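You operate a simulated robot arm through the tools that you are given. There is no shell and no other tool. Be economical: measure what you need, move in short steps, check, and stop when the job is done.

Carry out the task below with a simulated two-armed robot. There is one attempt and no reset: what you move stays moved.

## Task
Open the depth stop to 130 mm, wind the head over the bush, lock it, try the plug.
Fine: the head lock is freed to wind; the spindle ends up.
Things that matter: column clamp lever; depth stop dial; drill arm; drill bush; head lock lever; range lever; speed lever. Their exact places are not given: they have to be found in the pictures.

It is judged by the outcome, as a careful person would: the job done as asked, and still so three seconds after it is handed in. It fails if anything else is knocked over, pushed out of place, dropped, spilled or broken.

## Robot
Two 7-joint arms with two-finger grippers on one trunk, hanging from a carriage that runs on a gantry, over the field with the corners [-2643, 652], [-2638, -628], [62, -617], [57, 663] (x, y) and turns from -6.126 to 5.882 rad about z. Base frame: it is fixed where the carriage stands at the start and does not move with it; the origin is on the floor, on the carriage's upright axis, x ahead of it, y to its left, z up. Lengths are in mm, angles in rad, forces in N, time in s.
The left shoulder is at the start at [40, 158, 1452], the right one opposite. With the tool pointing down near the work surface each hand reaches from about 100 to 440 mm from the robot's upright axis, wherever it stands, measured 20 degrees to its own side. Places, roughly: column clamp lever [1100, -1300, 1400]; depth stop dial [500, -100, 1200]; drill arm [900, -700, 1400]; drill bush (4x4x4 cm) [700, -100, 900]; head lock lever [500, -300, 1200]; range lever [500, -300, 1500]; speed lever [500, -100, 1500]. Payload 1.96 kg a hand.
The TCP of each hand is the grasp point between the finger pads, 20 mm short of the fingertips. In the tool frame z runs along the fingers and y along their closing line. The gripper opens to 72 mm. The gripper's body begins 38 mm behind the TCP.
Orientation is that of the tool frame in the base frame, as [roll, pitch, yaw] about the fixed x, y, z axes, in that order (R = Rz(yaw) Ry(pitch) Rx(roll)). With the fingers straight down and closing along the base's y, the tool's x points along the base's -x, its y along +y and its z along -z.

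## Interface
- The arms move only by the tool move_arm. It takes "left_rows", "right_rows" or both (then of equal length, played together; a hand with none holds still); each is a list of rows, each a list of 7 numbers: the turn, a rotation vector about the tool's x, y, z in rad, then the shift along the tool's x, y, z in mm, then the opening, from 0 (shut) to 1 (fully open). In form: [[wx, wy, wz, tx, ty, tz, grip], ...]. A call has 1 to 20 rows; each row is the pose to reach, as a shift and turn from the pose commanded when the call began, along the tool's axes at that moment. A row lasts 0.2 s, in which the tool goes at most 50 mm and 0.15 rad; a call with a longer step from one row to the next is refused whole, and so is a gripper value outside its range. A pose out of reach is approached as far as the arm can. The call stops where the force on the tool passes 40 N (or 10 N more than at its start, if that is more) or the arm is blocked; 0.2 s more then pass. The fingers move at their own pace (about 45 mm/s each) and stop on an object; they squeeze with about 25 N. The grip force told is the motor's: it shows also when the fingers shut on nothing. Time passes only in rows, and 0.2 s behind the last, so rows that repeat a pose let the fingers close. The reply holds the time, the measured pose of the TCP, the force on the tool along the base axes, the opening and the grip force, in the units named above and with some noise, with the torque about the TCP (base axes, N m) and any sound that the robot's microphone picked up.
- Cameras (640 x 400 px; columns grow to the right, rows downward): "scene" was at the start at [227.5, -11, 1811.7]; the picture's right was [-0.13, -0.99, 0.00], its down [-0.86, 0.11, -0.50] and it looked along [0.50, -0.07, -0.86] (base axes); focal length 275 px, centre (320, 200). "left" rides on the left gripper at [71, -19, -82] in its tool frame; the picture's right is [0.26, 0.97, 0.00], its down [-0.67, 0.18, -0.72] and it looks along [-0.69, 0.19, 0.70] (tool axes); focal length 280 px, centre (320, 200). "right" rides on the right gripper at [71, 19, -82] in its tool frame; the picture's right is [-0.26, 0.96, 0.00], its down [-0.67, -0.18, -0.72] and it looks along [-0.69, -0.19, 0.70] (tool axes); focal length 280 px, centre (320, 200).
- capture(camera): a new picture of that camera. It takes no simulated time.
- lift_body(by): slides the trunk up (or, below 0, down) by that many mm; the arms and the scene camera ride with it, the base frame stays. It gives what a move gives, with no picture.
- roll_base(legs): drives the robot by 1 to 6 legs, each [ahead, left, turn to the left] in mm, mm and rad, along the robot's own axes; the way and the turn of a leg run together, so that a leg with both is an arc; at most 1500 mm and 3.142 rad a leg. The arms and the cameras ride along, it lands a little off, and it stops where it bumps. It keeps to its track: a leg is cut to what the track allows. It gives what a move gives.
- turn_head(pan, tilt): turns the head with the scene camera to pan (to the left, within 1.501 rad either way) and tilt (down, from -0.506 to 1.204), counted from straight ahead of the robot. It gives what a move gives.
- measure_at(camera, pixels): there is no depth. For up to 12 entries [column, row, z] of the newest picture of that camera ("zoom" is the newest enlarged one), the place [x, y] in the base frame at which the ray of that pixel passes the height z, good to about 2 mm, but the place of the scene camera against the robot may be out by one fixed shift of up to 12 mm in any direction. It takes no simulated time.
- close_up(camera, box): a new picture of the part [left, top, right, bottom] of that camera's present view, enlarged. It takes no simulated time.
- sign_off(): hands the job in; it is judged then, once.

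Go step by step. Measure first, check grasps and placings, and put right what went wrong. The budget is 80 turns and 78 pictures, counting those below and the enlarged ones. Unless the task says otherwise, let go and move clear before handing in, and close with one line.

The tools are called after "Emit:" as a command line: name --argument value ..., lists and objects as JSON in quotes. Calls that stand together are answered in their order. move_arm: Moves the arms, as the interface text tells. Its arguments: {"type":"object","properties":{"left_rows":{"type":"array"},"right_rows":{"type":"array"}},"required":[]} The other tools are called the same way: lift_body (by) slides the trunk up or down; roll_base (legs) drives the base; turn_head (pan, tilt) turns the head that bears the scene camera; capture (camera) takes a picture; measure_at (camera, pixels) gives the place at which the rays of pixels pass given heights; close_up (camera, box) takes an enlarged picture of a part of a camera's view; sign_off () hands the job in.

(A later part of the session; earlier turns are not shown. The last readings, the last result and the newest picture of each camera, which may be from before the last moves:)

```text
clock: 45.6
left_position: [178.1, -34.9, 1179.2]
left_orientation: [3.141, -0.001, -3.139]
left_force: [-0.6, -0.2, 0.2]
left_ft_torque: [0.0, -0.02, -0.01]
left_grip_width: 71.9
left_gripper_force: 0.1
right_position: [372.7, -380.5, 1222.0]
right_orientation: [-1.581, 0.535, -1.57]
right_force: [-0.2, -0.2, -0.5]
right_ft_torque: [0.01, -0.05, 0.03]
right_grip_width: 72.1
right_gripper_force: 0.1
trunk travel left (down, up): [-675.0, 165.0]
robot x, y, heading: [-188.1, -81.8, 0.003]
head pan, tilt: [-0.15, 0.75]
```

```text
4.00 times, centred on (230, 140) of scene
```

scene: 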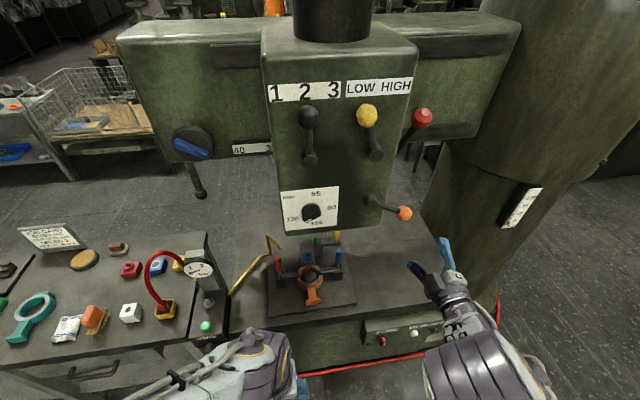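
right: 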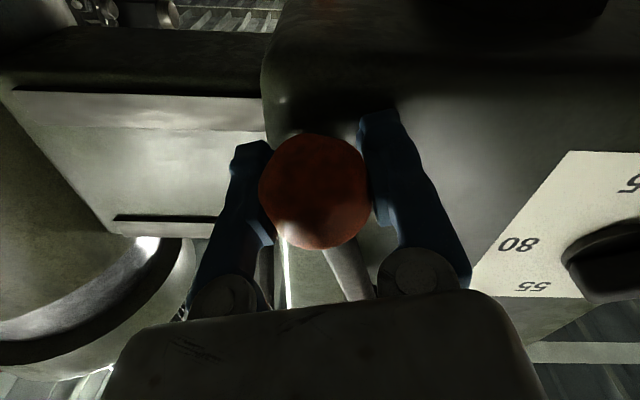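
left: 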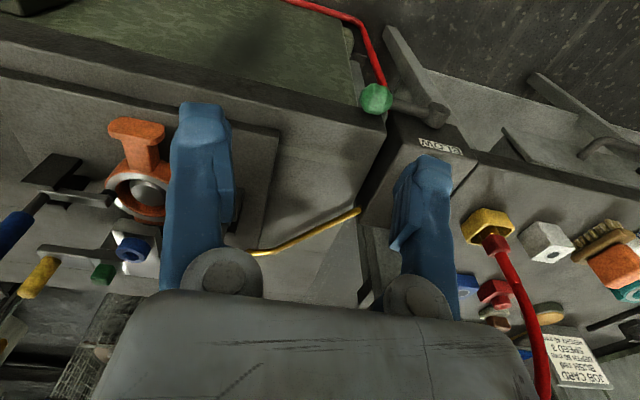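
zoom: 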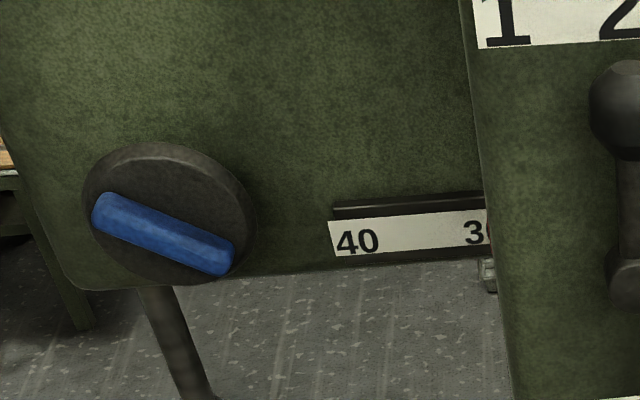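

Lever is now right/up: freed. Next the blue winding knob with the left hand: point the left hand forward, and fold the right hand back.

Emit:
move_arm --right_rows '[[0, 0, 0.09, 0, 0, -8, 1], [0, 0, 0.18, 0, 0, -16, 1], [0, 0, 0.27, 0, 0, -24, 1], [0, 0, 0.36, 0, 0, -32, 1], [0, 0, 0.45, 0, 0, -40, 1], [0, 0, 0.54, 0, 0, -48, 1], [0, 0, 0.63, 0, 0, -56, 1], [0, 0, 0.72, 0, 0, -64, 1], [0, 0, 0.81, 0, 0, -72, 1], [0, 0, 0.9, 0, 0, -80, 1], [0, 0, 0.97, 0, 0, -80, 1], [0, 0, 1.03, 0, 0, -80, 1]]' --left_rows '[[0, -0.14, 0, -12, 8, -14, 1], [0, -0.28, 0, -24, 16, -28, 1], [0, -0.42, 0, -36, 24, -42, 1], [0, -0.56, 0, -48, 32, -56, 1], [0, -0.7, 0, -60, 40, -70, 1], [0, -0.84, 0, -72, 48, -84, 1], [0, -0.98, 0, -84, 56, -98, 1], [0, -1.12, 0, -96, 64, -112, 1], [0, -1.26, 0, -108, 72, -126, 1], [0, -1.4, 0, -120, 80, -140, 1], [0, -1.5, 0, -135, 90, -150, 1], [0, -1.5708, 0, -150, 100, -158, 1]]'

Emit:
move_arm --right_rows '[[0, 0.14, 0, 0, 0, -10, 1], [0, 0.28, 0, 0, 0, -20, 1], [0, 0.42, 0, 0, 0, -30, 1], [0, 0.56, 0, 0, 0, -40, 1], [0, 0.7, 0, 0, 0, -50, 1], [0, 0.84, 0, 0, 0, -60, 1], [0, 0.98, 0, 0, 0, -70, 1], [0, 1.12, 0, 0, 0, -80, 1], [0, 1.26, 0, 0, 0, -90, 1], [0, 1.4, 0, 0, 0, -100, 1], [0, 1.5, 0, 0, 0, -105, 1], [0, 1.57, 0, 0, 0, -110, 1]]' --left_rows '[[0, 0, -0.09, 0, 0, 0, 1], [0, 0, -0.18, 0, 0, 0, 1], [0, 0, -0.27, 0, 0, 0, 1], [0, 0, -0.36, 0, 0, 0, 1], [0, 0, -0.45, 0, 0, 0, 1], [0, 0, -0.54, 0, 0, 0, 1], [0, 0, -0.63, 0, 0, 0, 1], [0, 0, -0.72, 0, 0, 0, 1], [0, 0, -0.81, 0, 0, 0, 1], [0, 0, -0.9, 0, 0, 0, 1], [0, 0, -0.97, 0, 0, 0, 1], [0, 0, -1.03, 0, 0, 0, 1]]'

Emit:
roll_base --legs '[[100, 90, 0]]'

Emit:
capture --camera "left"

Emit:
turn_head --pan 0.0 --tilt 0.7

Emit:
capture --camera "scene"

```text
clock: 48.2
left_position: [329.1, 66.1, 1338.6]
left_orientation: [0.096, 1.568, 0.099]
left_force: [-0.2, 0.8, -0.5]
left_ft_torque: [-0.02, 0.01, -0.01]
left_grip_width: 72.3
left_gripper_force: 0.0
right_position: [295.9, -380.3, 1221.5]
right_orientation: [-2.851, 1.56, -2.847]
right_force: [-0.8, -0.1, -0.3]
right_ft_torque: [0.02, 0.03, -0.02]
right_grip_width: 72.0
right_gripper_force: 0.1
trunk travel left (down, up): [-675.0, 165.0]
robot x, y, heading: [-189.3, -81.0, 0.003]
head pan, tilt: [-0.15, 0.75]
```

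```text
clock: 49.6
left_position: [328.7, 65.6, 1338.8]
left_orientation: [-1.571, 1.062, -1.57]
left_force: [0.7, -0.3, 0.4]
left_ft_torque: [-0.01, 0.01, 0.03]
left_grip_width: 72.0
left_gripper_force: 0.1
right_position: [242.5, -443.1, 1218.5]
right_orientation: [-3.11, 0.788, 3.138]
right_force: [34.8, -0.9, -66.6]
right_ft_torque: [-2.2, -7.94, -1.07]
right_grip_width: 72.1
right_gripper_force: 0.1
right hand out of reach, approached as far as the arm can: row 1, 2, 3, 4, 5
trunk travel left (down, up): [-675.0, 165.0]
robot x, y, heading: [-186.5, -81.0, 0.007]
head pan, tilt: [-0.15, 0.75]
stopped in row 6 (right hand): the force on the tool passed its limit at 255 N (the readings are from after the stop); the commanded pose is now the measured one
```

```text
clock: 50.5
left_position: [358.7, 93.0, 1336.5]
left_orientation: [-1.573, 1.061, -1.571]
left_force: [0.3, -0.6, -0.3]
left_ft_torque: [0.03, -0.01, 0.03]
left_grip_width: 72.1
left_gripper_force: 0.1
right_position: [273.2, -413.8, 1219.0]
right_orientation: [-3.104, 0.791, -3.141]
right_force: [13.3, -4.2, -25.1]
right_ft_torque: [-0.75, -3.01, 0.02]
right_grip_width: 72.2
right_gripper_force: 0.1
trunk travel left (down, up): [-675.0, 165.0]
robot x, y, heading: [-157.4, -50.5, 0.003]
head pan, tilt: [-0.15, 0.75]
stopped in leg 1: the force on the tool passed its limit at 87 N (the readings are from after the stop); the commanded pose is now the measured one
```

```text
42 pictures are left
```

left: 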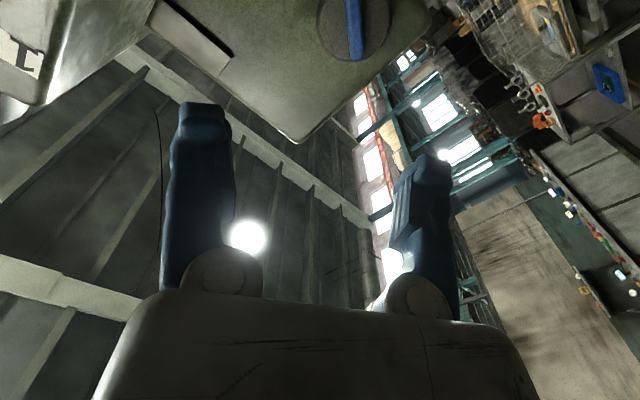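

```text
clock: 51.2
left_position: [359.2, 94.0, 1337.0]
left_orientation: [-1.571, 1.061, -1.569]
left_force: [0.9, -0.1, 0.7]
left_ft_torque: [0.01, 0.02, 0.02]
left_grip_width: 72.0
left_gripper_force: 0.1
right_position: [273.6, -413.6, 1219.6]
right_orientation: [-3.107, 0.789, -3.141]
right_force: [21.3, -8.8, -31.4]
right_ft_torque: [-0.86, -3.64, 0.51]
right_grip_width: 71.9
right_gripper_force: 0.0
trunk travel left (down, up): [-675.0, 165.0]
robot x, y, heading: [-157.8, -51.2, 0.007]
head pan, tilt: [0.0, 0.7]
```

```text
41 pictures are left
```

scene: 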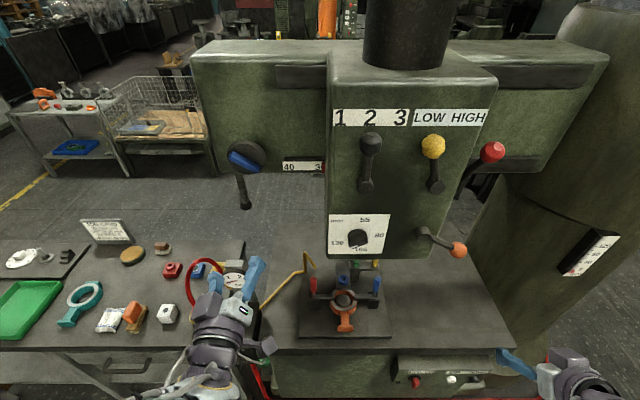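

The right arm folded against itself (forces 20-30 N). Move it forward 70 mm to relax it.

Emit:
move_arm --right_rows '[[0, 0, 0, -15, 0, 15, 1], [0, 0, 0, -32, 0, 32, 1], [0, 0, 0, -50, 0, 50, 1], [0, 0, 0, -50, 0, 50, 1]]'

```text
clock: 51.5
left_position: [360.5, 94.1, 1337.5]
left_orientation: [-1.573, 1.062, -1.57]
left_force: [0.2, 0.5, 0.1]
left_ft_torque: [-0.01, 0.02, 0.02]
left_grip_width: 72.0
left_gripper_force: 0.1
right_position: [276.8, -414.6, 1219.1]
right_orientation: [-3.094, 0.79, -3.128]
right_force: [10.5, 0.7, -6.3]
right_ft_torque: [-0.22, -0.58, -0.4]
right_grip_width: 72.2
right_gripper_force: 0.1
trunk travel left (down, up): [-675.0, 165.0]
robot x, y, heading: [-153.7, -48.5, 0.008]
head pan, tilt: [0.0, 0.7]
stopped in row 1 (right hand): the force on the tool passed its limit at 88 N (the readings are from after the stop); the commanded pose is now the measured one
```

Emit:
capture --camera "right"

Emit:
turn_head --pan -0.8 --tilt 1.1

Emit:
capture --camera "scene"

```text
40 pictures are left
```

right: 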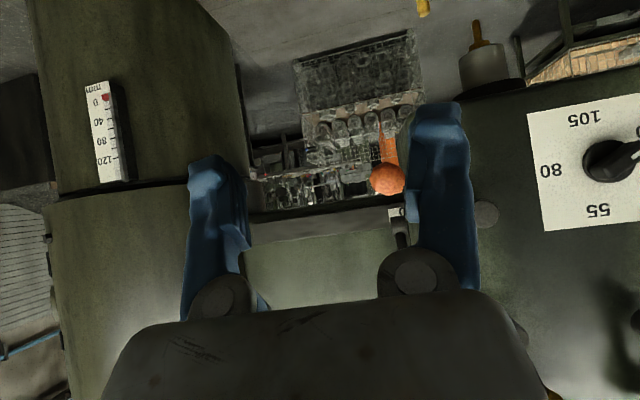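

```text
clock: 52.6
left_position: [358.6, 92.9, 1336.9]
left_orientation: [-1.569, 1.062, -1.569]
left_force: [-0.1, -0.7, 0.7]
left_ft_torque: [0.03, 0.02, 0.05]
left_grip_width: 71.9
left_gripper_force: 0.0
right_position: [275.4, -414.5, 1219.9]
right_orientation: [-3.094, 0.79, -3.126]
right_force: [5.5, -1.7, -10.5]
right_ft_torque: [-0.29, -1.24, 0.1]
right_grip_width: 71.8
right_gripper_force: 0.1
trunk travel left (down, up): [-675.0, 165.0]
robot x, y, heading: [-156.6, -45.2, 0.002]
head pan, tilt: [-0.799, 1.1]
```

```text
39 pictures are left
```

scene: 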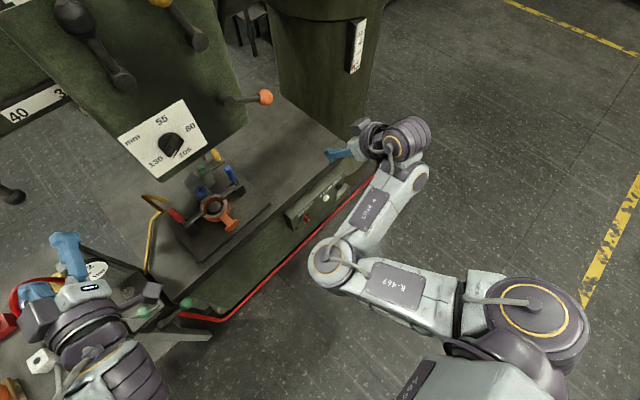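

The right wrist is folded over its forearm. I'll reverse the last rotation in small steps while moving outward/forward.

Emit:
move_arm --right_rows '[[0, -0.08, 0, 0, 0, 0, 1], [0, -0.16, 0, 0, 0, 0, 1], [0, -0.28, 0, 0, 0, 5, 1], [0, -0.42, 0, 0, 0, 10, 1], [0, -0.56, 0, 0, 0, 20, 1], [0, -0.7, 0, 0, 0, 30, 1], [0, -0.78, 0, 0, 0, 40, 1]]'

```text
clock: 54.2
left_position: [359.1, 93.9, 1337.6]
left_orientation: [-1.57, 1.062, -1.57]
left_force: [-0.3, -0.4, -0.3]
left_ft_torque: [0.03, -0.02, 0.02]
left_grip_width: 72.0
left_gripper_force: 0.1
right_position: [302.5, -414.8, 1191.5]
right_orientation: [-1.537, 1.54, -1.554]
right_force: [-0.5, 0.1, 0.3]
right_ft_torque: [-0.03, 0.0, 0.01]
right_grip_width: 72.0
right_gripper_force: 0.1
right hand out of reach, approached as far as the arm can: row 4, 5
trunk travel left (down, up): [-675.0, 165.0]
robot x, y, heading: [-156.7, -49.0, 0.006]
head pan, tilt: [-0.799, 1.1]
```

Right arm relaxed. The left roll had only reached -0.51, so I'll finish it (-0.52 more), and shift the right hand outwards 130 and down 60 before driving in.

Emit:
move_arm --right_rows '[[0, 0, 0, 15, -32, 0, 1], [0, 0, 0, 30, -64, 0, 1], [0, 0, 0, 45, -96, 0, 1], [0, 0, 0, 60, -130, 0, 1], [0, 0, 0, 60, -130, 0, 1]]' --left_rows '[[0, 0, -0.11, 0, 0, 0, 1], [0, 0, -0.22, 0, 0, 0, 1], [0, 0, -0.33, 0, 0, 0, 1], [0, 0, -0.44, 0, 0, 0, 1], [0, 0, -0.52, 0, 0, 0, 1]]'

Emit:
roll_base --legs '[[130, 50, 0]]'

Emit:
capture --camera "left"

```text
clock: 55.5
left_position: [357.8, 93.6, 1337.7]
left_orientation: [-1.569, 0.541, -1.569]
left_force: [-0.1, -0.7, 0.0]
left_ft_torque: [0.0, -0.01, 0.01]
left_grip_width: 71.9
left_gripper_force: 0.0
right_position: [298.0, -549.0, 1135.7]
right_orientation: [-1.604, 1.538, -1.621]
right_force: [0.2, 0.0, -0.5]
right_ft_torque: [0.0, 0.01, 0.04]
right_grip_width: 72.1
right_gripper_force: 0.0
trunk travel left (down, up): [-675.0, 165.0]
robot x, y, heading: [-157.2, -51.5, -0.0]
head pan, tilt: [-0.799, 1.1]
```

```text
clock: 56.8
left_position: [487.8, 145.5, 1337.1]
left_orientation: [-1.569, 0.541, -1.566]
left_force: [0.3, -0.4, 0.1]
left_ft_torque: [0.01, 0.04, 0.03]
left_grip_width: 72.0
left_gripper_force: 0.1
right_position: [429.8, -497.0, 1135.1]
right_orientation: [-1.604, 1.538, -1.616]
right_force: [-1.3, 0.1, 0.4]
right_ft_torque: [0.02, -0.01, 0.0]
right_grip_width: 72.2
right_gripper_force: 0.1
trunk travel left (down, up): [-675.0, 165.0]
robot x, y, heading: [-26.8, 2.5, 0.001]
head pan, tilt: [-0.799, 1.1]
```

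```text
38 pictures are left
```

left: 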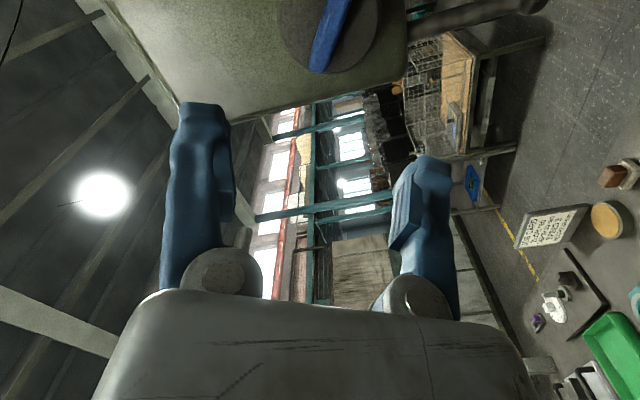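

Bar alignment looks right; knob centre near (330,20). Extend the left arm 110 mm and look again.

Emit:
move_arm --left_rows '[[0, 0, 0, 0, 0, 37, 1], [0, 0, 0, 0, 0, 74, 1], [0, 0, 0, 0, 0, 110, 1], [0, 0, 0, 0, 0, 110, 1]]'

Emit:
capture --camera "left"

```text
clock: 57.8
left_position: [598.6, 146.3, 1339.4]
left_orientation: [-1.571, 0.54, -1.564]
left_force: [-0.2, 0.2, -0.1]
left_ft_torque: [-0.01, 0.0, -0.03]
left_grip_width: 71.8
left_gripper_force: 0.0
right_position: [430.6, -496.5, 1135.0]
right_orientation: [-1.607, 1.538, -1.622]
right_force: [-0.1, 0.3, 0.1]
right_ft_torque: [0.02, 0.0, 0.03]
right_grip_width: 72.1
right_gripper_force: 0.1
trunk travel left (down, up): [-675.0, 165.0]
robot x, y, heading: [-25.8, 2.0, 0.008]
head pan, tilt: [-0.799, 1.1]
```

```text
37 pictures are left
```

left: 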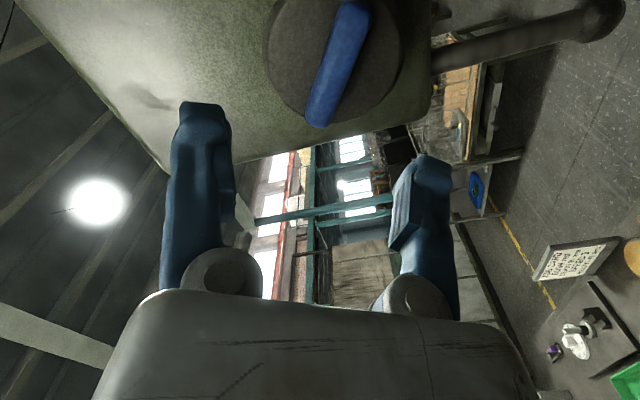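

Knob estimate is now about (740-765,152,1329). Shift the hand 10 mm along its y and drive 80 mm closer.

Emit:
move_arm --left_rows '[[0, 0, 0, 1, 10, 0, 1], [0, 0, 0, 1, 10, 0, 1]]'

Emit:
roll_base --legs '[[70, 0, 0]]'

Emit:
capture --camera "left"

```text
clock: 58.4
left_position: [598.2, 150.0, 1327.8]
left_orientation: [-1.57, 0.541, -1.565]
left_force: [-0.1, -0.3, 0.6]
left_ft_torque: [0.01, -0.02, 0.04]
left_grip_width: 71.9
left_gripper_force: 0.0
right_position: [430.1, -497.0, 1133.7]
right_orientation: [-1.607, 1.538, -1.622]
right_force: [0.3, -0.7, -0.3]
right_ft_torque: [-0.03, 0.02, -0.03]
right_grip_width: 71.9
right_gripper_force: 0.0
trunk travel left (down, up): [-675.0, 165.0]
robot x, y, heading: [-26.4, -3.9, 0.002]
head pan, tilt: [-0.799, 1.1]
```

```text
clock: 59.4
left_position: [669.6, 152.0, 1328.7]
left_orientation: [-1.57, 0.543, -1.564]
left_force: [-0.9, 0.6, -0.3]
left_ft_torque: [-0.01, 0.03, -0.04]
left_grip_width: 72.3
left_gripper_force: 0.0
right_position: [500.9, -495.6, 1134.4]
right_orientation: [-1.605, 1.537, -1.617]
right_force: [0.5, 0.5, 0.0]
right_ft_torque: [0.02, 0.02, -0.05]
right_grip_width: 72.2
right_gripper_force: 0.0
trunk travel left (down, up): [-675.0, 165.0]
robot x, y, heading: [44.6, 2.5, 0.011]
head pan, tilt: [-0.799, 1.1]
```

```text
36 pictures are left
```

left: 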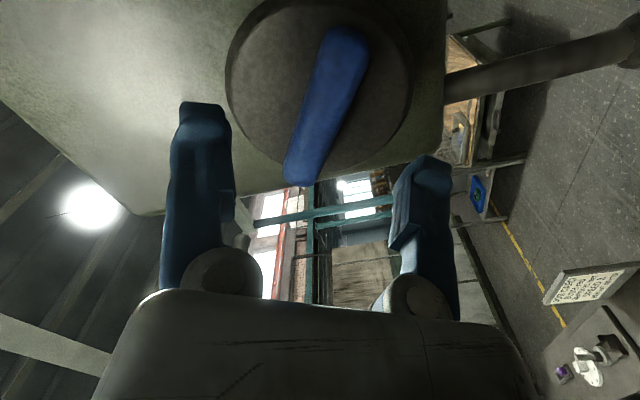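

Disc centre ≈ (736,147,1326). Advance 38 mm, small correction, and close on the bar.

Emit:
move_arm --left_rows '[[0, 0, 0, 4, 0, 20, 1], [0, 0, 0, 4, 0, 38, 1], [0, 0, 0, 4, 0, 38, 0.6], [0, 0, 0, 4, 0, 38, 0.3], [0, 0, 0, 4, 0, 38, 0], [0, 0, 0, 4, 0, 38, 0], [0, 0, 0, 4, 0, 38, 0]]'

Emit:
capture --camera "left"

```text
clock: 61.0
left_position: [707.1, 149.3, 1324.0]
left_orientation: [-1.575, 0.544, -1.565]
left_force: [8.7, 3.8, -13.0]
left_ft_torque: [0.16, 0.1, 0.06]
left_grip_width: 21.5
left_gripper_force: 39.6
right_position: [500.5, -495.8, 1133.7]
right_orientation: [-1.607, 1.537, -1.624]
right_force: [-0.4, -0.2, -0.1]
right_ft_torque: [0.02, 0.01, 0.0]
right_grip_width: 72.1
right_gripper_force: 0.0
trunk travel left (down, up): [-675.0, 165.0]
robot x, y, heading: [47.4, -1.8, 0.007]
head pan, tilt: [-0.799, 1.1]
```

```text
35 pictures are left
```

left: 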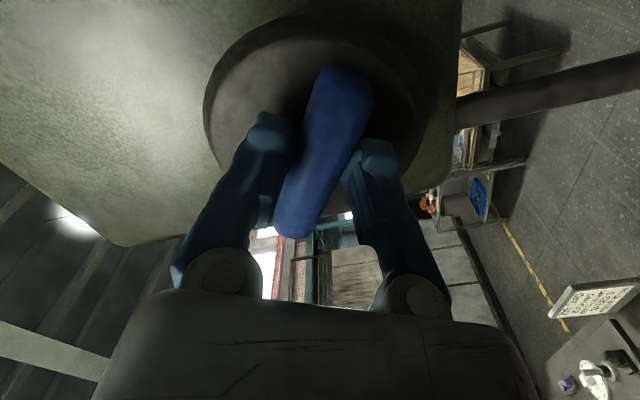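

Bar gripped (21.5 mm). Turn clockwise 0.5 rad as a test, comparing the head position before/after.

Emit:
turn_head --pan -0.2 --tilt 0.9

Emit:
capture --camera "scene"

Emit:
move_arm --left_rows '[[0, 0, 0.12, 0, 1, 0, 0], [0, 0, 0.24, 0, 1, 0, 0], [0, 0, 0.36, 0, 1, 0, 0], [0, 0, 0.48, 0, 1, 0, 0], [0, 0, 0.6, 0, 1, 0, 0]]'

Emit:
capture --camera "scene"

```text
clock: 62.0
left_position: [705.3, 149.7, 1325.0]
left_orientation: [-1.574, 0.543, -1.564]
left_force: [16.3, 5.9, -23.6]
left_ft_torque: [-0.02, 0.23, 0.02]
left_grip_width: 21.5
left_gripper_force: 39.9
right_position: [501.8, -494.7, 1136.0]
right_orientation: [-1.613, 1.536, -1.627]
right_force: [-0.6, -0.1, -0.8]
right_ft_torque: [0.01, -0.01, 0.02]
right_grip_width: 72.0
right_gripper_force: 0.0
trunk travel left (down, up): [-675.0, 165.0]
robot x, y, heading: [41.1, 1.8, 0.005]
head pan, tilt: [-0.201, 0.901]
```

```text
34 pictures are left
```

scene: 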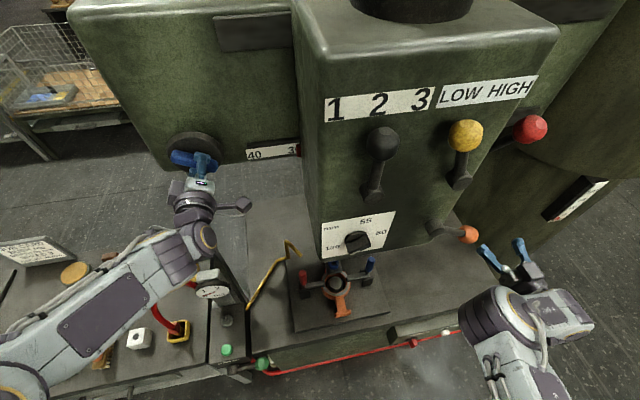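

```text
clock: 62.9
left_position: [705.7, 150.9, 1323.3]
left_orientation: [-1.581, 0.93, -1.572]
left_force: [1.5, 1.9, -6.6]
left_ft_torque: [-0.09, -0.32, 0.46]
left_grip_width: 21.4
left_gripper_force: 39.9
right_position: [501.5, -495.5, 1134.9]
right_orientation: [-1.618, 1.538, -1.629]
right_force: [-0.2, -0.4, 0.2]
right_ft_torque: [0.03, -0.01, 0.01]
right_grip_width: 72.2
right_gripper_force: 0.2
trunk travel left (down, up): [-675.0, 165.0]
robot x, y, heading: [45.0, -0.6, 0.008]
head pan, tilt: [-0.201, 0.901]
stopped in row 4 (left hand): the force on the tool passed its limit at 41 N (the readings are from after the stop); the commanded pose is now the measured one
```

```text
33 pictures are left
```

scene: 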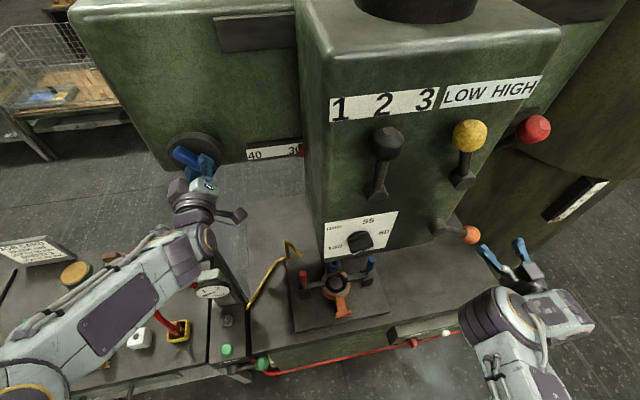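

Clockwise moved the head right (about 10 mm for 0.39 rad), so I need counter-clockwise, roughly 3 rad. Turn -1.4 rad first.

Emit:
move_arm --left_rows '[[0, 0, -0.1, 0, 0, 0, 0], [0, 0, -0.2, 0, 0, 0, 0], [0, 0, -0.3, 0, 0, 0, 0], [0, 0, -0.4, 0, 0, 0, 0], [0, 0, -0.5, 0, 0, 0, 0], [0, 0, -0.6, 0, 0, 0, 0], [0, 0, -0.7, 0, 0, 0, 0], [0, 0, -0.8, 0, 0, 0, 0], [0, 0, -0.9, 0, 0, 0, 0], [0, 0, -1.0, 0, 0, 0, 0], [0, 0, -1.1, 0, 0, 0, 0], [0, 0, -1.2, 0, 0, 0, 0], [0, 0, -1.3, 0, 0, 0, 0], [0, 0, -1.4, 0, 0, 0, 0]]'

Emit:
capture --camera "scene"

```text
clock: 64.6
left_position: [706.0, 147.9, 1328.7]
left_orientation: [-1.566, 0.176, -1.565]
left_force: [2.0, -1.4, 4.2]
left_ft_torque: [0.05, -0.03, -0.24]
left_grip_width: 21.4
left_gripper_force: 39.9
right_position: [502.2, -496.7, 1134.5]
right_orientation: [-1.597, 1.535, -1.611]
right_force: [-0.1, 0.0, -0.1]
right_ft_torque: [0.05, 0.01, -0.01]
right_grip_width: 71.8
right_gripper_force: 0.1
trunk travel left (down, up): [-675.0, 165.0]
robot x, y, heading: [44.3, 3.7, 0.004]
head pan, tilt: [-0.201, 0.901]
stopped in row 8 (left hand): the force on the tool passed its limit at 41 N (the readings are from after the stop); the commanded pose is now the measured one
```

```text
32 pictures are left
```

scene: 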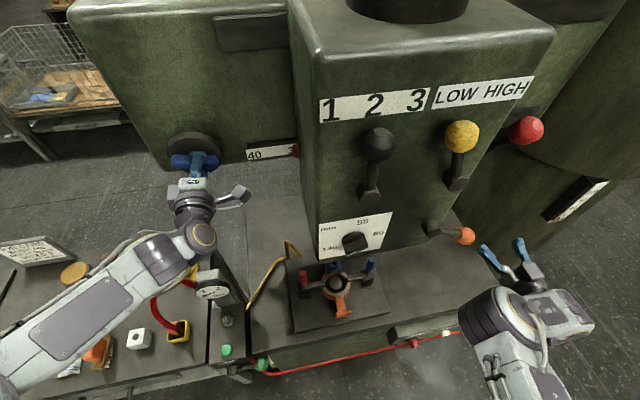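

Counter-clockwise moves the head left (~13 px/rad). The drift shows the axis is ~8 mm from my TCP along the bar, so I'll orbit accordingly.

Emit:
move_arm --left_rows '[[0, 0, -0.1, 0, -0.8, 0, 0], [0, 0, -0.2, -0.2, -1.6, 0, 0], [0, 0, -0.3, -0.4, -2.4, 0, 0], [0, 0, -0.4, -0.6, -3.2, 0, 0], [0, 0, -0.5, -1, -3.9, 0, 0], [0, 0, -0.6, -1.4, -4.6, 0, 0], [0, 0, -0.7, -1.9, -5.3, 0, 0], [0, 0, -0.8, -2.5, -5.9, 0, 0], [0, 0, -0.9, -3.1, -6.4, 0, 0], [0, 0, -1.0, -3.8, -6.9, 0, 0], [0, 0, -1.1, -4.5, -7.3, 0, 0], [0, 0, -1.2, -5.2, -7.6, 0, 0]]'

Emit:
capture --camera "scene"

```text
clock: 67.2
left_position: [706.7, 152.6, 1336.8]
left_orientation: [-1.561, -1.027, -1.575]
left_force: [-13.8, -2.9, 25.5]
left_ft_torque: [0.26, -0.18, 0.13]
left_grip_width: 21.3
left_gripper_force: 40.2
right_position: [501.9, -495.1, 1135.2]
right_orientation: [-1.596, 1.537, -1.609]
right_force: [0.2, -1.1, 0.1]
right_ft_torque: [0.04, 0.01, -0.01]
right_grip_width: 71.9
right_gripper_force: 0.1
trunk travel left (down, up): [-675.0, 165.0]
robot x, y, heading: [44.9, 1.4, 0.006]
head pan, tilt: [-0.201, 0.901]
```

```text
31 pictures are left
```

scene: 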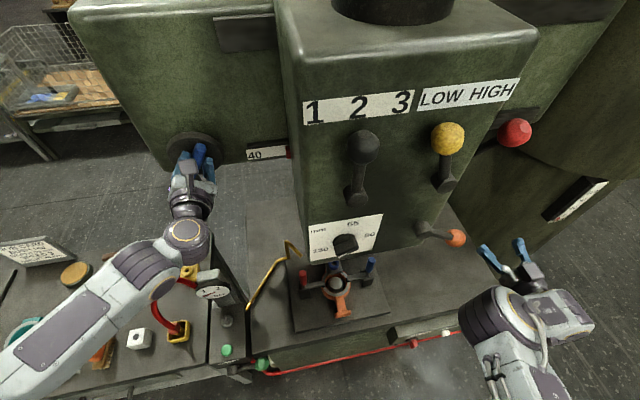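

Good; the head is now ~26 mm left of before. The left wrist is near its limit: release, retreat, flip 180° for another bite. Meanwhile roll the right hand -90° so its camera sees the spindle and bush.

Emit:
move_arm --left_rows '[[0, 0, 0, 0, 0, 0, 0.5], [0, 0, 0, 0, 0, 0, 1], [0, 0, 0, 0, 0, -45, 1], [0, 0, 0.15, -1, 0, -45, 1], [0, 0, 0.3, -2, 0, -45, 1], [0, 0, 0.45, -3, 0, -45, 1], [0, 0, 0.6, -4, 0, -45, 1], [0, 0, 0.75, -5, 0, -45, 1], [0, 0, 0.9, -6, 0, -45, 1], [0, 0, 1.05, -7.6, 0.6, -45, 1], [0, 0, 1.2, -7.6, 0.6, -45, 1], [0, 0, 1.35, -7.6, 0.6, -45, 1], [0, 0, 1.5, -7.6, 0.6, -45, 1], [0, 0, 1.65, -7.6, 0.6, -45, 1], [0, 0, 1.8, -7.6, 0.6, -45, 1], [0, 0, 1.95, -7.6, 0.6, -45, 1], [0, 0, 2.1, -7.6, 0.6, -45, 1], [0, 0, 2.25, -7.6, 0.6, -45, 1], [0, 0, 2.4, -7.6, 0.6, -45, 1]]' --right_rows '[[0, 0, -0.1, 0, 0, 0, 1], [0, 0, -0.2, 0, 0, 0, 1], [0, 0, -0.3, 0, 0, 0, 1], [0, 0, -0.4, 0, 0, 0, 1], [0, 0, -0.5, 0, 0, 0, 1], [0, 0, -0.6, 0, 0, 0, 1], [0, 0, -0.7, 0, 0, 0, 1], [0, 0, -0.8, 0, 0, 0, 1], [0, 0, -0.9, 0, 0, 0, 1], [0, 0, -1.0, 0, 0, 0, 1], [0, 0, -1.1, 0, 0, 0, 1], [0, 0, -1.2, 0, 0, 0, 1], [0, 0, -1.3, 0, 0, 0, 1], [0, 0, -1.4, 0, 0, 0, 1], [0, 0, -1.5, 0, 0, 0, 1], [0, 0, -1.57, 0, 0, 0, 1], [0, 0, -1.57, 0, 0, 0, 1], [0, 0, -1.57, 0, 0, 0, 1], [0, 0, -1.57, 0, 0, 0, 1]]'

Emit:
move_arm --left_rows '[[0, 0, 0.15, 0, 0, 0, 1], [0, 0, 0.3, 0, 0, 0, 1], [0, 0, 0.45, 0, 0, 0, 1], [0, 0, 0.6, 0, 0, 0, 1], [0, 0, 0.74, 0, 0, 0, 1], [0, 0, 0.74, 0, 0, 0, 1]]'

Emit:
capture --camera "left"

Emit:
capture --camera "right"

```text
clock: 71.2
left_position: [660.8, 153.9, 1328.8]
left_orientation: [-1.56, 1.379, -1.555]
left_force: [-0.7, -0.7, -0.5]
left_ft_torque: [0.01, 0.03, 0.04]
left_grip_width: 72.1
left_gripper_force: 0.1
right_position: [502.7, -496.7, 1133.4]
right_orientation: [-1.573, -0.032, -1.584]
right_force: [0.2, 0.3, 0.2]
right_ft_torque: [0.0, -0.01, 0.02]
right_grip_width: 72.1
right_gripper_force: 0.2
trunk travel left (down, up): [-675.0, 165.0]
robot x, y, heading: [45.6, -0.8, 0.005]
head pan, tilt: [-0.201, 0.901]
```

```text
clock: 72.6
left_position: [659.3, 155.4, 1328.9]
left_orientation: [1.564, 1.021, 1.573]
left_force: [0.0, -0.1, 0.1]
left_ft_torque: [0.0, -0.01, 0.01]
left_grip_width: 71.6
left_gripper_force: 0.0
right_position: [501.7, -495.4, 1133.8]
right_orientation: [-1.573, -0.033, -1.585]
right_force: [0.0, -0.4, -0.1]
right_ft_torque: [0.04, -0.01, 0.01]
right_grip_width: 72.0
right_gripper_force: 0.1
trunk travel left (down, up): [-675.0, 165.0]
robot x, y, heading: [43.7, 6.5, -0.001]
head pan, tilt: [-0.201, 0.901]
```

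```text
30 pictures are left
```

left: 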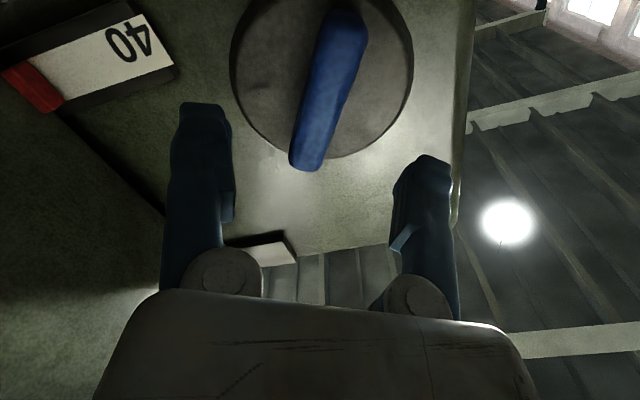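

```text
29 pictures are left
```

right: 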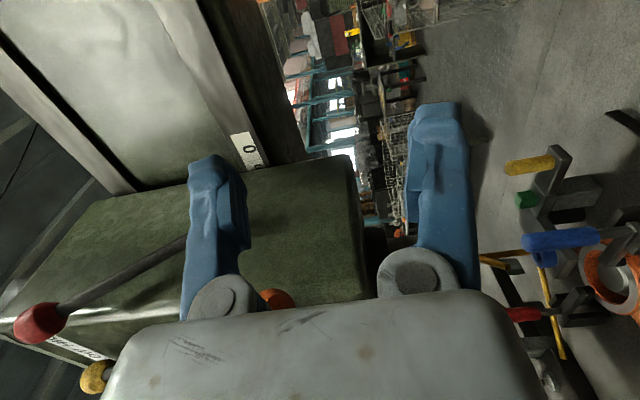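

The left fingers straddle the bar properly again. Grip and turn another ~1.96 rad counter-clockwise, while the right hand lowers 215 mm so its camera can see spindle tip and bush.

Emit:
move_arm --left_rows '[[0, 0, 0, 0, 0, 25, 1], [0, 0, 0, 0, 0, 47, 1], [0, 0, 0, 0, 0, 47, 0.5], [0, 0, 0, 0, 0, 47, 0.1], [0, 0, 0, 0, 0, 47, 0], [0, 0, 0, 0, 0, 47, 0]]' --right_rows '[[0, 0, 0, 0, 40, 0, 1], [0, 0, 0, 0, 80, 0, 1], [0, 0, 0, 0, 120, 0, 1], [0, 0, 0, 0, 160, 0, 1], [0, 0, 0, 0, 190, 0, 1], [0, 0, 0, 0, 215, 0, 1]]'

Emit:
move_arm --left_rows '[[0, 0, -0.12, 0, 0, 0, 0], [0, 0, -0.24, 0, 0, 0, 0], [0, 0, -0.36, 0, 0, 0, 0], [0, 0, -0.48, 0, 0, 0, 0], [0, 0, -0.6, 0, 0, 0, 0], [0, 0, -0.72, 0, 0, 0, 0], [0, 0, -0.84, 0, 0, 0, 0], [0, 0, -0.96, 0, 0, 0, 0], [0, 0, -1.08, 0, 0, 0, 0], [0, 0, -1.2, 0, 0, 0, 0], [0, 0, -1.32, 0, 0, 0, 0], [0, 0, -1.44, 0, 0, 0, 0], [0, 0, -1.56, 0, 0, 0, 0], [0, 0, -1.68, 0, 0, 0, 0], [0, 0, -1.8, 0, 0, 0, 0], [0, 0, -1.96, 0, 0, 0, 0]]'

Emit:
capture --camera "right"

Emit:
capture --camera "scene"

```text
clock: 74.0
left_position: [709.1, 155.9, 1330.4]
left_orientation: [1.565, 1.022, 1.573]
left_force: [-1.4, 10.5, 2.5]
left_ft_torque: [0.04, -0.51, -0.33]
left_grip_width: 21.7
left_gripper_force: 27.3
right_position: [490.3, -486.5, 947.0]
right_orientation: [-1.573, -0.032, -1.583]
right_force: [-0.4, -0.9, 0.4]
right_ft_torque: [-0.03, -0.01, 0.03]
right_grip_width: 71.9
right_gripper_force: 0.0
right hand out of reach, approached as far as the arm can: row 5, 6
trunk travel left (down, up): [-675.0, 165.0]
robot x, y, heading: [42.6, 3.0, 0.009]
head pan, tilt: [-0.201, 0.901]
```

```text
refused: row 16 steps farther than a row can; nothing moved
```

```text
28 pictures are left
```

right: 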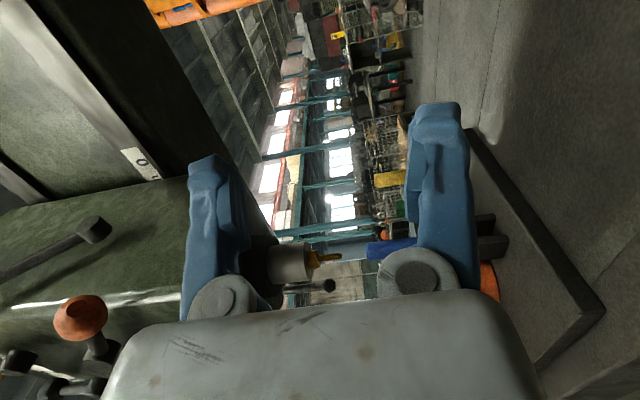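

```text
27 pictures are left
```

scene: 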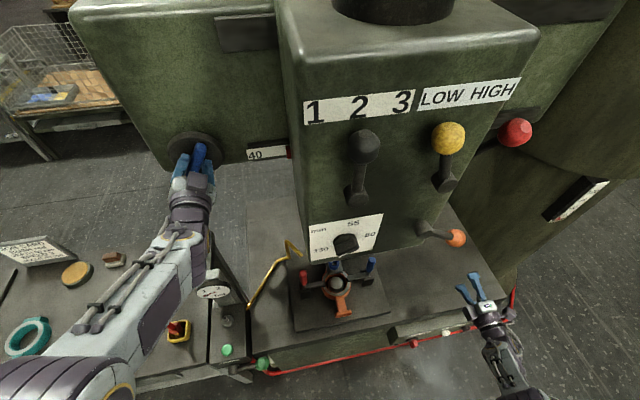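

Spindle tip visible at (340,256); calculation puts it about y=-179, bush about y=-138: ~40 mm more. Turn 1.92 rad further.

Emit:
move_arm --left_rows '[[0, 0, -0.12, 0, 0, 0, 0], [0, 0, -0.24, 0, 0, 0, 0], [0, 0, -0.36, 0, 0, 0, 0], [0, 0, -0.48, 0, 0, 0, 0], [0, 0, -0.6, 0, 0, 0, 0], [0, 0, -0.72, 0, 0, 0, 0], [0, 0, -0.84, 0, 0, 0, 0], [0, 0, -0.96, 0, 0, 0, 0], [0, 0, -1.08, 0, 0, 0, 0], [0, 0, -1.2, 0, 0, 0, 0], [0, 0, -1.32, 0, 0, 0, 0], [0, 0, -1.44, 0, 0, 0, 0], [0, 0, -1.56, 0, 0, 0, 0], [0, 0, -1.68, 0, 0, 0, 0], [0, 0, -1.8, 0, 0, 0, 0], [0, 0, -1.92, 0, 0, 0, 0]]'

Emit:
capture --camera "right"

Emit:
capture --camera "scene"

```text
clock: 77.4
left_position: [708.7, 154.8, 1330.6]
left_orientation: [-1.567, 0.195, -1.563]
left_force: [16.0, 3.4, -11.9]
left_ft_torque: [0.08, 0.02, 0.48]
left_grip_width: 21.5
left_gripper_force: 39.5
right_position: [491.1, -488.2, 947.1]
right_orientation: [-1.571, -0.032, -1.584]
right_force: [-0.1, 0.1, 0.4]
right_ft_torque: [0.02, -0.01, 0.02]
right_grip_width: 71.8
right_gripper_force: 0.1
trunk travel left (down, up): [-675.0, 165.0]
robot x, y, heading: [44.1, 1.3, 0.006]
head pan, tilt: [-0.201, 0.901]
```

```text
26 pictures are left
```

right: 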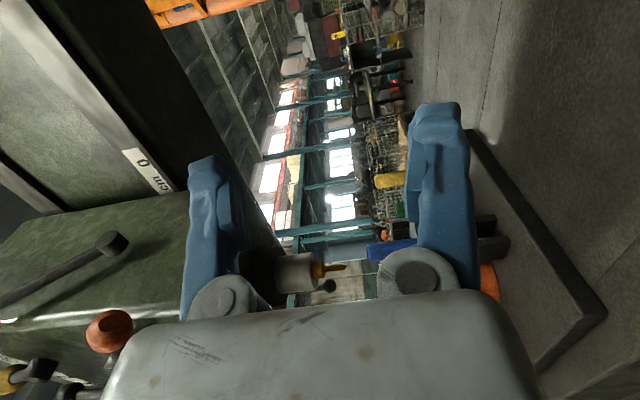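

```text
25 pictures are left
```

scene: 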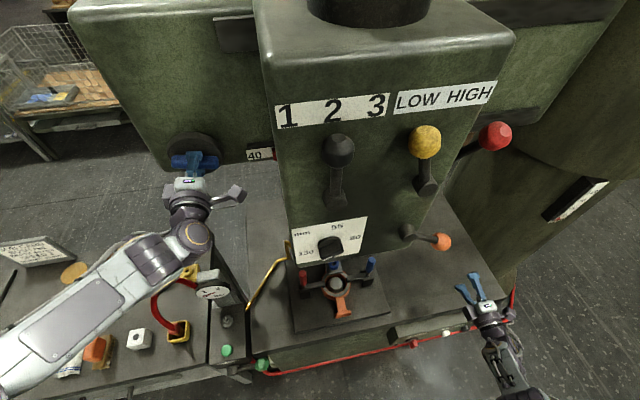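

Head moved ~36 mm more; now close. To check alignment exactly I'll yaw the right hand 0.65 rad left so its camera looks over the fingers at spindle tip and bush.

Emit:
move_arm --right_rows '[[0, -0.13, 0, 0, 0, 0, 1], [0, -0.26, 0, 0, 0, 0, 1], [0, -0.39, 0, 0, 0, 0, 1], [0, -0.52, 0, 0, 0, 0, 1], [0, -0.65, 0, 0, 0, 0, 1]]'

Emit:
capture --camera "right"

```text
clock: 78.6
left_position: [707.2, 154.1, 1330.0]
left_orientation: [-1.567, 0.197, -1.564]
left_force: [1.7, 8.8, -1.0]
left_ft_torque: [0.11, 0.24, -1.0]
left_grip_width: 21.6
left_gripper_force: 39.9
right_position: [450.1, -454.9, 1009.5]
right_orientation: [-1.593, -0.026, -0.968]
right_force: [-0.7, -1.1, 0.5]
right_ft_torque: [-0.03, 0.0, 0.05]
right_grip_width: 72.1
right_gripper_force: 0.0
right hand out of reach, approached as far as the arm can: row 1, 2, 3, 4, 5
trunk travel left (down, up): [-675.0, 165.0]
robot x, y, heading: [42.4, -0.1, 0.003]
head pan, tilt: [-0.201, 0.901]
```

```text
24 pictures are left
```

right: 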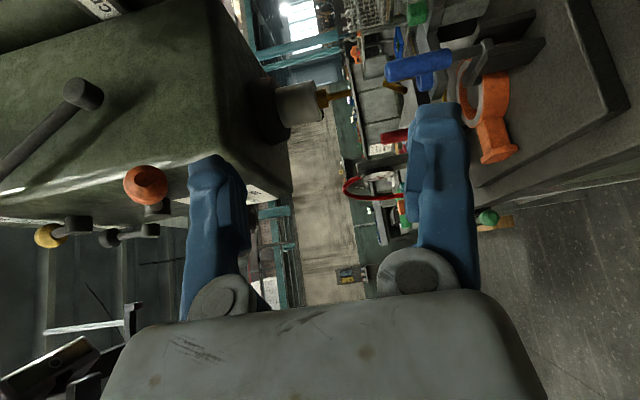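

Emit:
close_up --camera "right" --box '[250, 0, 530, 175]'

```text
2.29 times, centred on (390, 88) of right
```

zoom: 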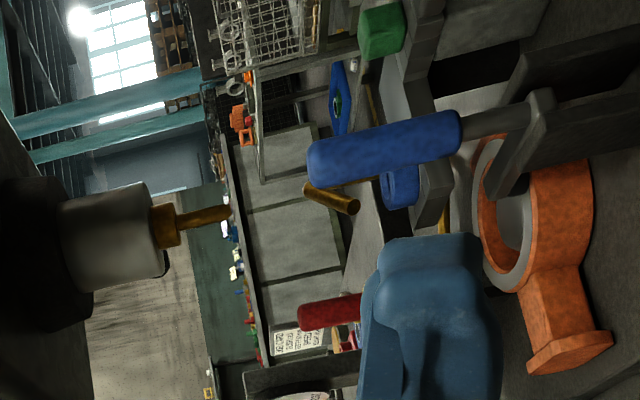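

From this line of sight the spindle axis (extends to about row 175 in the zoom) meets the blue bush (centre ≈177). I need a second, frontal view: swing the right hand in front, pitched 45° so its camera looks level.

Emit:
move_arm --right_rows '[[-0.01, 0.072, 0.111, -20, 0, 9.6, 1], [-0.02, 0.143, 0.223, -40, 0, 19.3, 1], [-0.031, 0.215, 0.334, -60, -1, 28.9, 1], [-0.041, 0.286, 0.446, -80, -1, 38.5, 1], [-0.051, 0.358, 0.557, -100, -2, 48.2, 1], [-0.061, 0.429, 0.669, -120, -2, 57.8, 1], [-0.071, 0.501, 0.78, -140, -2, 67.4, 1], [-0.081, 0.573, 0.891, -160, -3, 77.1, 1], [-0.092, 0.644, 1.003, -180, -3, 86.7, 1], [-0.102, 0.716, 1.114, -200, -3, 96.3, 1], [-0.112, 0.787, 1.226, -220, -4, 106, 1], [-0.122, 0.859, 1.337, -240, -4, 115.6, 1], [-0.132, 0.931, 1.448, -260, -4, 125.2, 1], [-0.143, 1.002, 1.56, -280, -5, 134.9, 1], [-0.153, 1.074, 1.671, -300, -5, 144.5, 1]]'

Emit:
capture --camera "right"

```text
clock: 81.8
left_position: [707.7, 155.2, 1329.7]
left_orientation: [-1.565, 0.197, -1.564]
left_force: [-11.2, -0.4, 12.9]
left_ft_torque: [0.03, -0.19, -0.08]
left_grip_width: 21.5
left_gripper_force: 40.0
right_position: [390.6, -122.2, 1008.5]
right_orientation: [-3.09, 0.781, -3.074]
right_force: [-0.1, 0.5, 0.2]
right_ft_torque: [0.0, 0.02, -0.03]
right_grip_width: 72.1
right_gripper_force: 0.0
right hand out of reach, approached as far as the arm can: row 2, 3, 4
trunk travel left (down, up): [-675.0, 165.0]
robot x, y, heading: [44.4, 1.2, 0.009]
head pan, tilt: [-0.201, 0.901]
```

```text
22 pictures are left
```

right: 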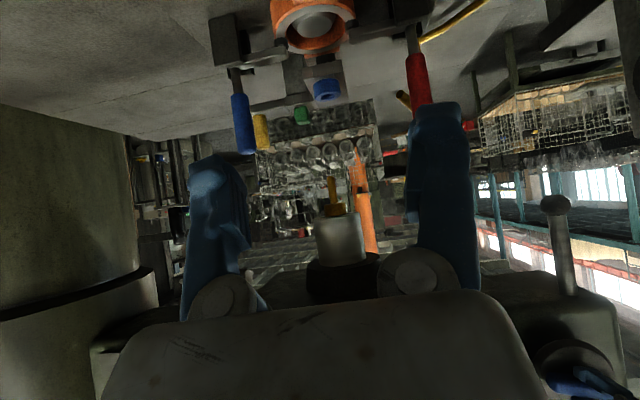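

Excellent view (inverted): spindle (338,240)→tip (333,178), bush (326,88). Zoom in.

Emit:
close_up --camera "right" --box '[230, 50, 440, 290]'

```text
1.67 times, centred on (335, 170) of right
```

zoom: 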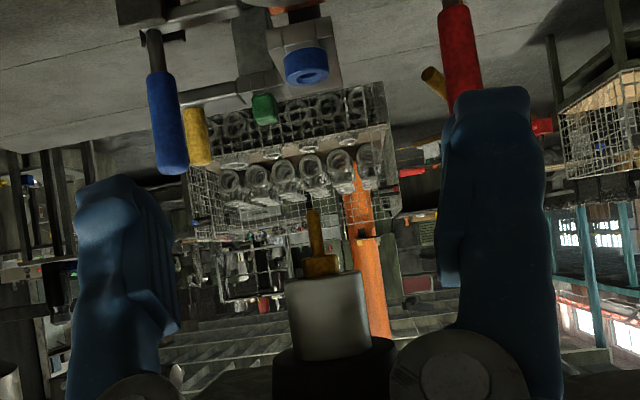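

Solving both views: spindle at about (661,-149), bush (665,-134); so ~15 mm more to the left, about 0.9 rad counter-clockwise. Turn and re-look.

Emit:
move_arm --left_rows '[[0, 0, -0.1, 0, 0, 0, 0], [0, 0, -0.2, 0, 0, 0, 0], [0, 0, -0.3, 0, 0, 0, 0], [0, 0, -0.4, 0, 0, 0, 0], [0, 0, -0.5, 0, 0, 0, 0], [0, 0, -0.6, 0, 0, 0, 0], [0, 0, -0.7, 0, 0, 0, 0], [0, 0, -0.8, 0, 0, 0, 0], [0, 0, -0.9, 0, 0, 0, 0], [0, 0, -0.9, 0, 0, 0, 0]]'

Emit:
close_up --camera "right" --box '[230, 50, 440, 290]'

```text
clock: 84.0
left_position: [708.0, 156.7, 1330.2]
left_orientation: [-1.566, -0.705, -1.57]
left_force: [-13.9, -0.3, 25.3]
left_ft_torque: [0.06, -0.36, 0.07]
left_grip_width: 21.5
left_gripper_force: 40.2
right_position: [391.5, -121.5, 1008.8]
right_orientation: [-3.096, 0.783, -3.076]
right_force: [0.1, -0.1, -0.6]
right_ft_torque: [-0.02, 0.02, -0.01]
right_grip_width: 72.0
right_gripper_force: 0.1
trunk travel left (down, up): [-675.0, 165.0]
robot x, y, heading: [41.7, 2.4, 0.006]
head pan, tilt: [-0.201, 0.901]
```

```text
1.67 times, centred on (335, 170) of right
```

zoom: 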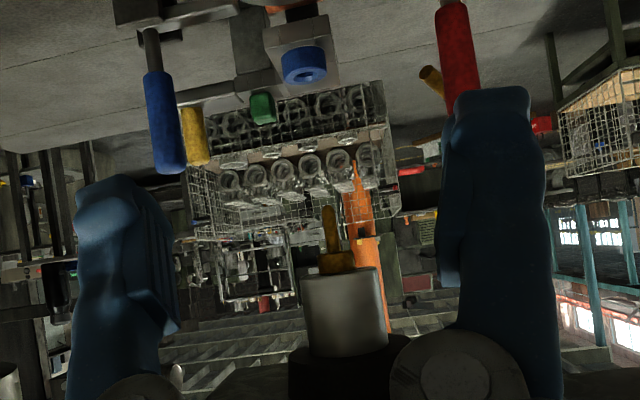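

Now the axis (tip 328,206, slope .15) extends to ~308 at the bush's row, matching the hole (308,75). Zoom tighter to verify.

Emit:
close_up --camera "right" --box '[270, 80, 398, 240]'

Emit:
close_up --camera "right" --box '[300, 75, 364, 115]'

Emit:
close_up --camera "right" --box '[308, 165, 388, 265]'

```text
2.50 times, centred on (334, 160) of right
```

zoom: 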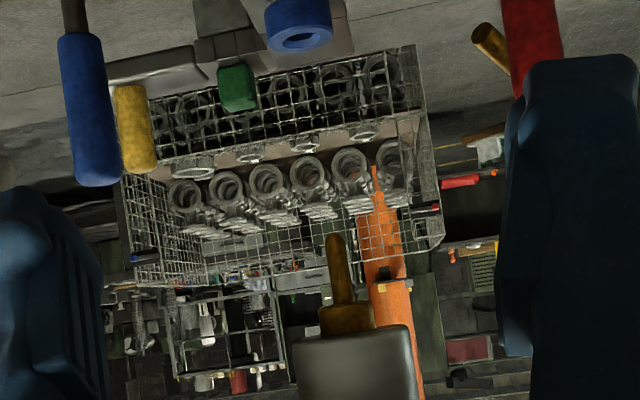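

```text
10.00 times, centred on (332, 95) of right
```

zoom: 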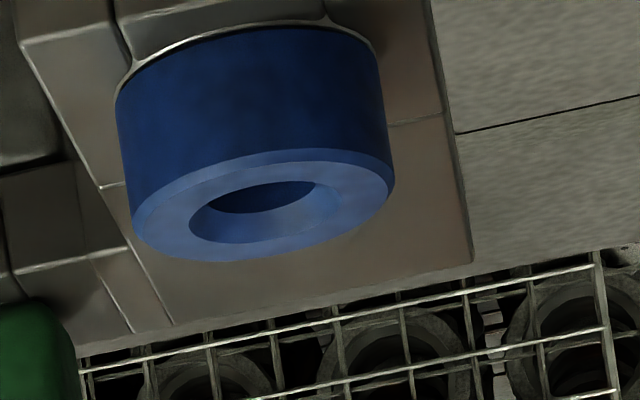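

```text
4.00 times, centred on (348, 215) of right
```

zoom: 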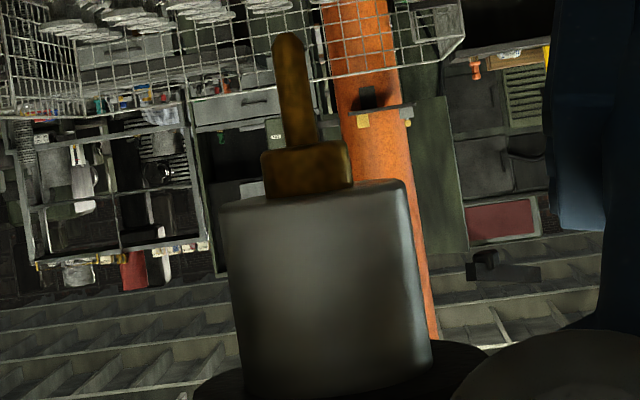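

Precise: the axis extends to column ~328.3 vs bush centre 326.2: about 2.5 mm overshoot. Turn back 0.12 rad and recheck.

Emit:
move_arm --left_rows '[[0, 0, 0.06, 0, 0, 0, 0], [0, 0, 0.12, 0, 0, 0, 0], [0, 0, 0.12, 0, 0, 0, 0]]'

Emit:
close_up --camera "right" --box '[308, 165, 388, 265]'

```text
clock: 84.8
left_position: [708.1, 155.2, 1330.1]
left_orientation: [-1.566, -0.581, -1.567]
left_force: [-5.5, -1.7, 21.1]
left_ft_torque: [-0.02, -0.45, -0.29]
left_grip_width: 21.4
left_gripper_force: 40.5
right_position: [393.0, -123.0, 1009.4]
right_orientation: [-3.096, 0.783, -3.078]
right_force: [0.5, 1.1, 0.1]
right_ft_torque: [0.0, 0.01, -0.03]
right_grip_width: 72.0
right_gripper_force: 0.1
trunk travel left (down, up): [-675.0, 165.0]
robot x, y, heading: [42.6, -1.9, 0.006]
head pan, tilt: [-0.201, 0.901]
```

```text
4.00 times, centred on (348, 215) of right
```

zoom: 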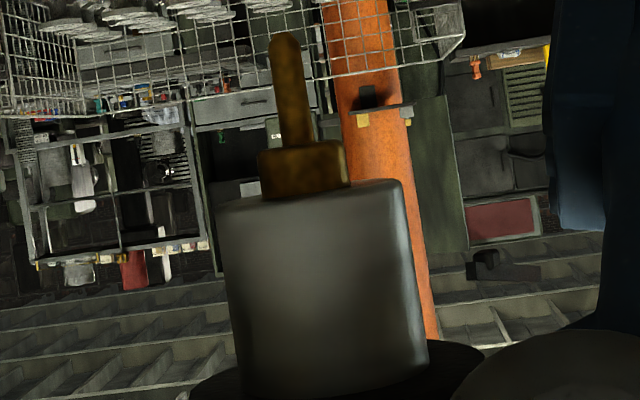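

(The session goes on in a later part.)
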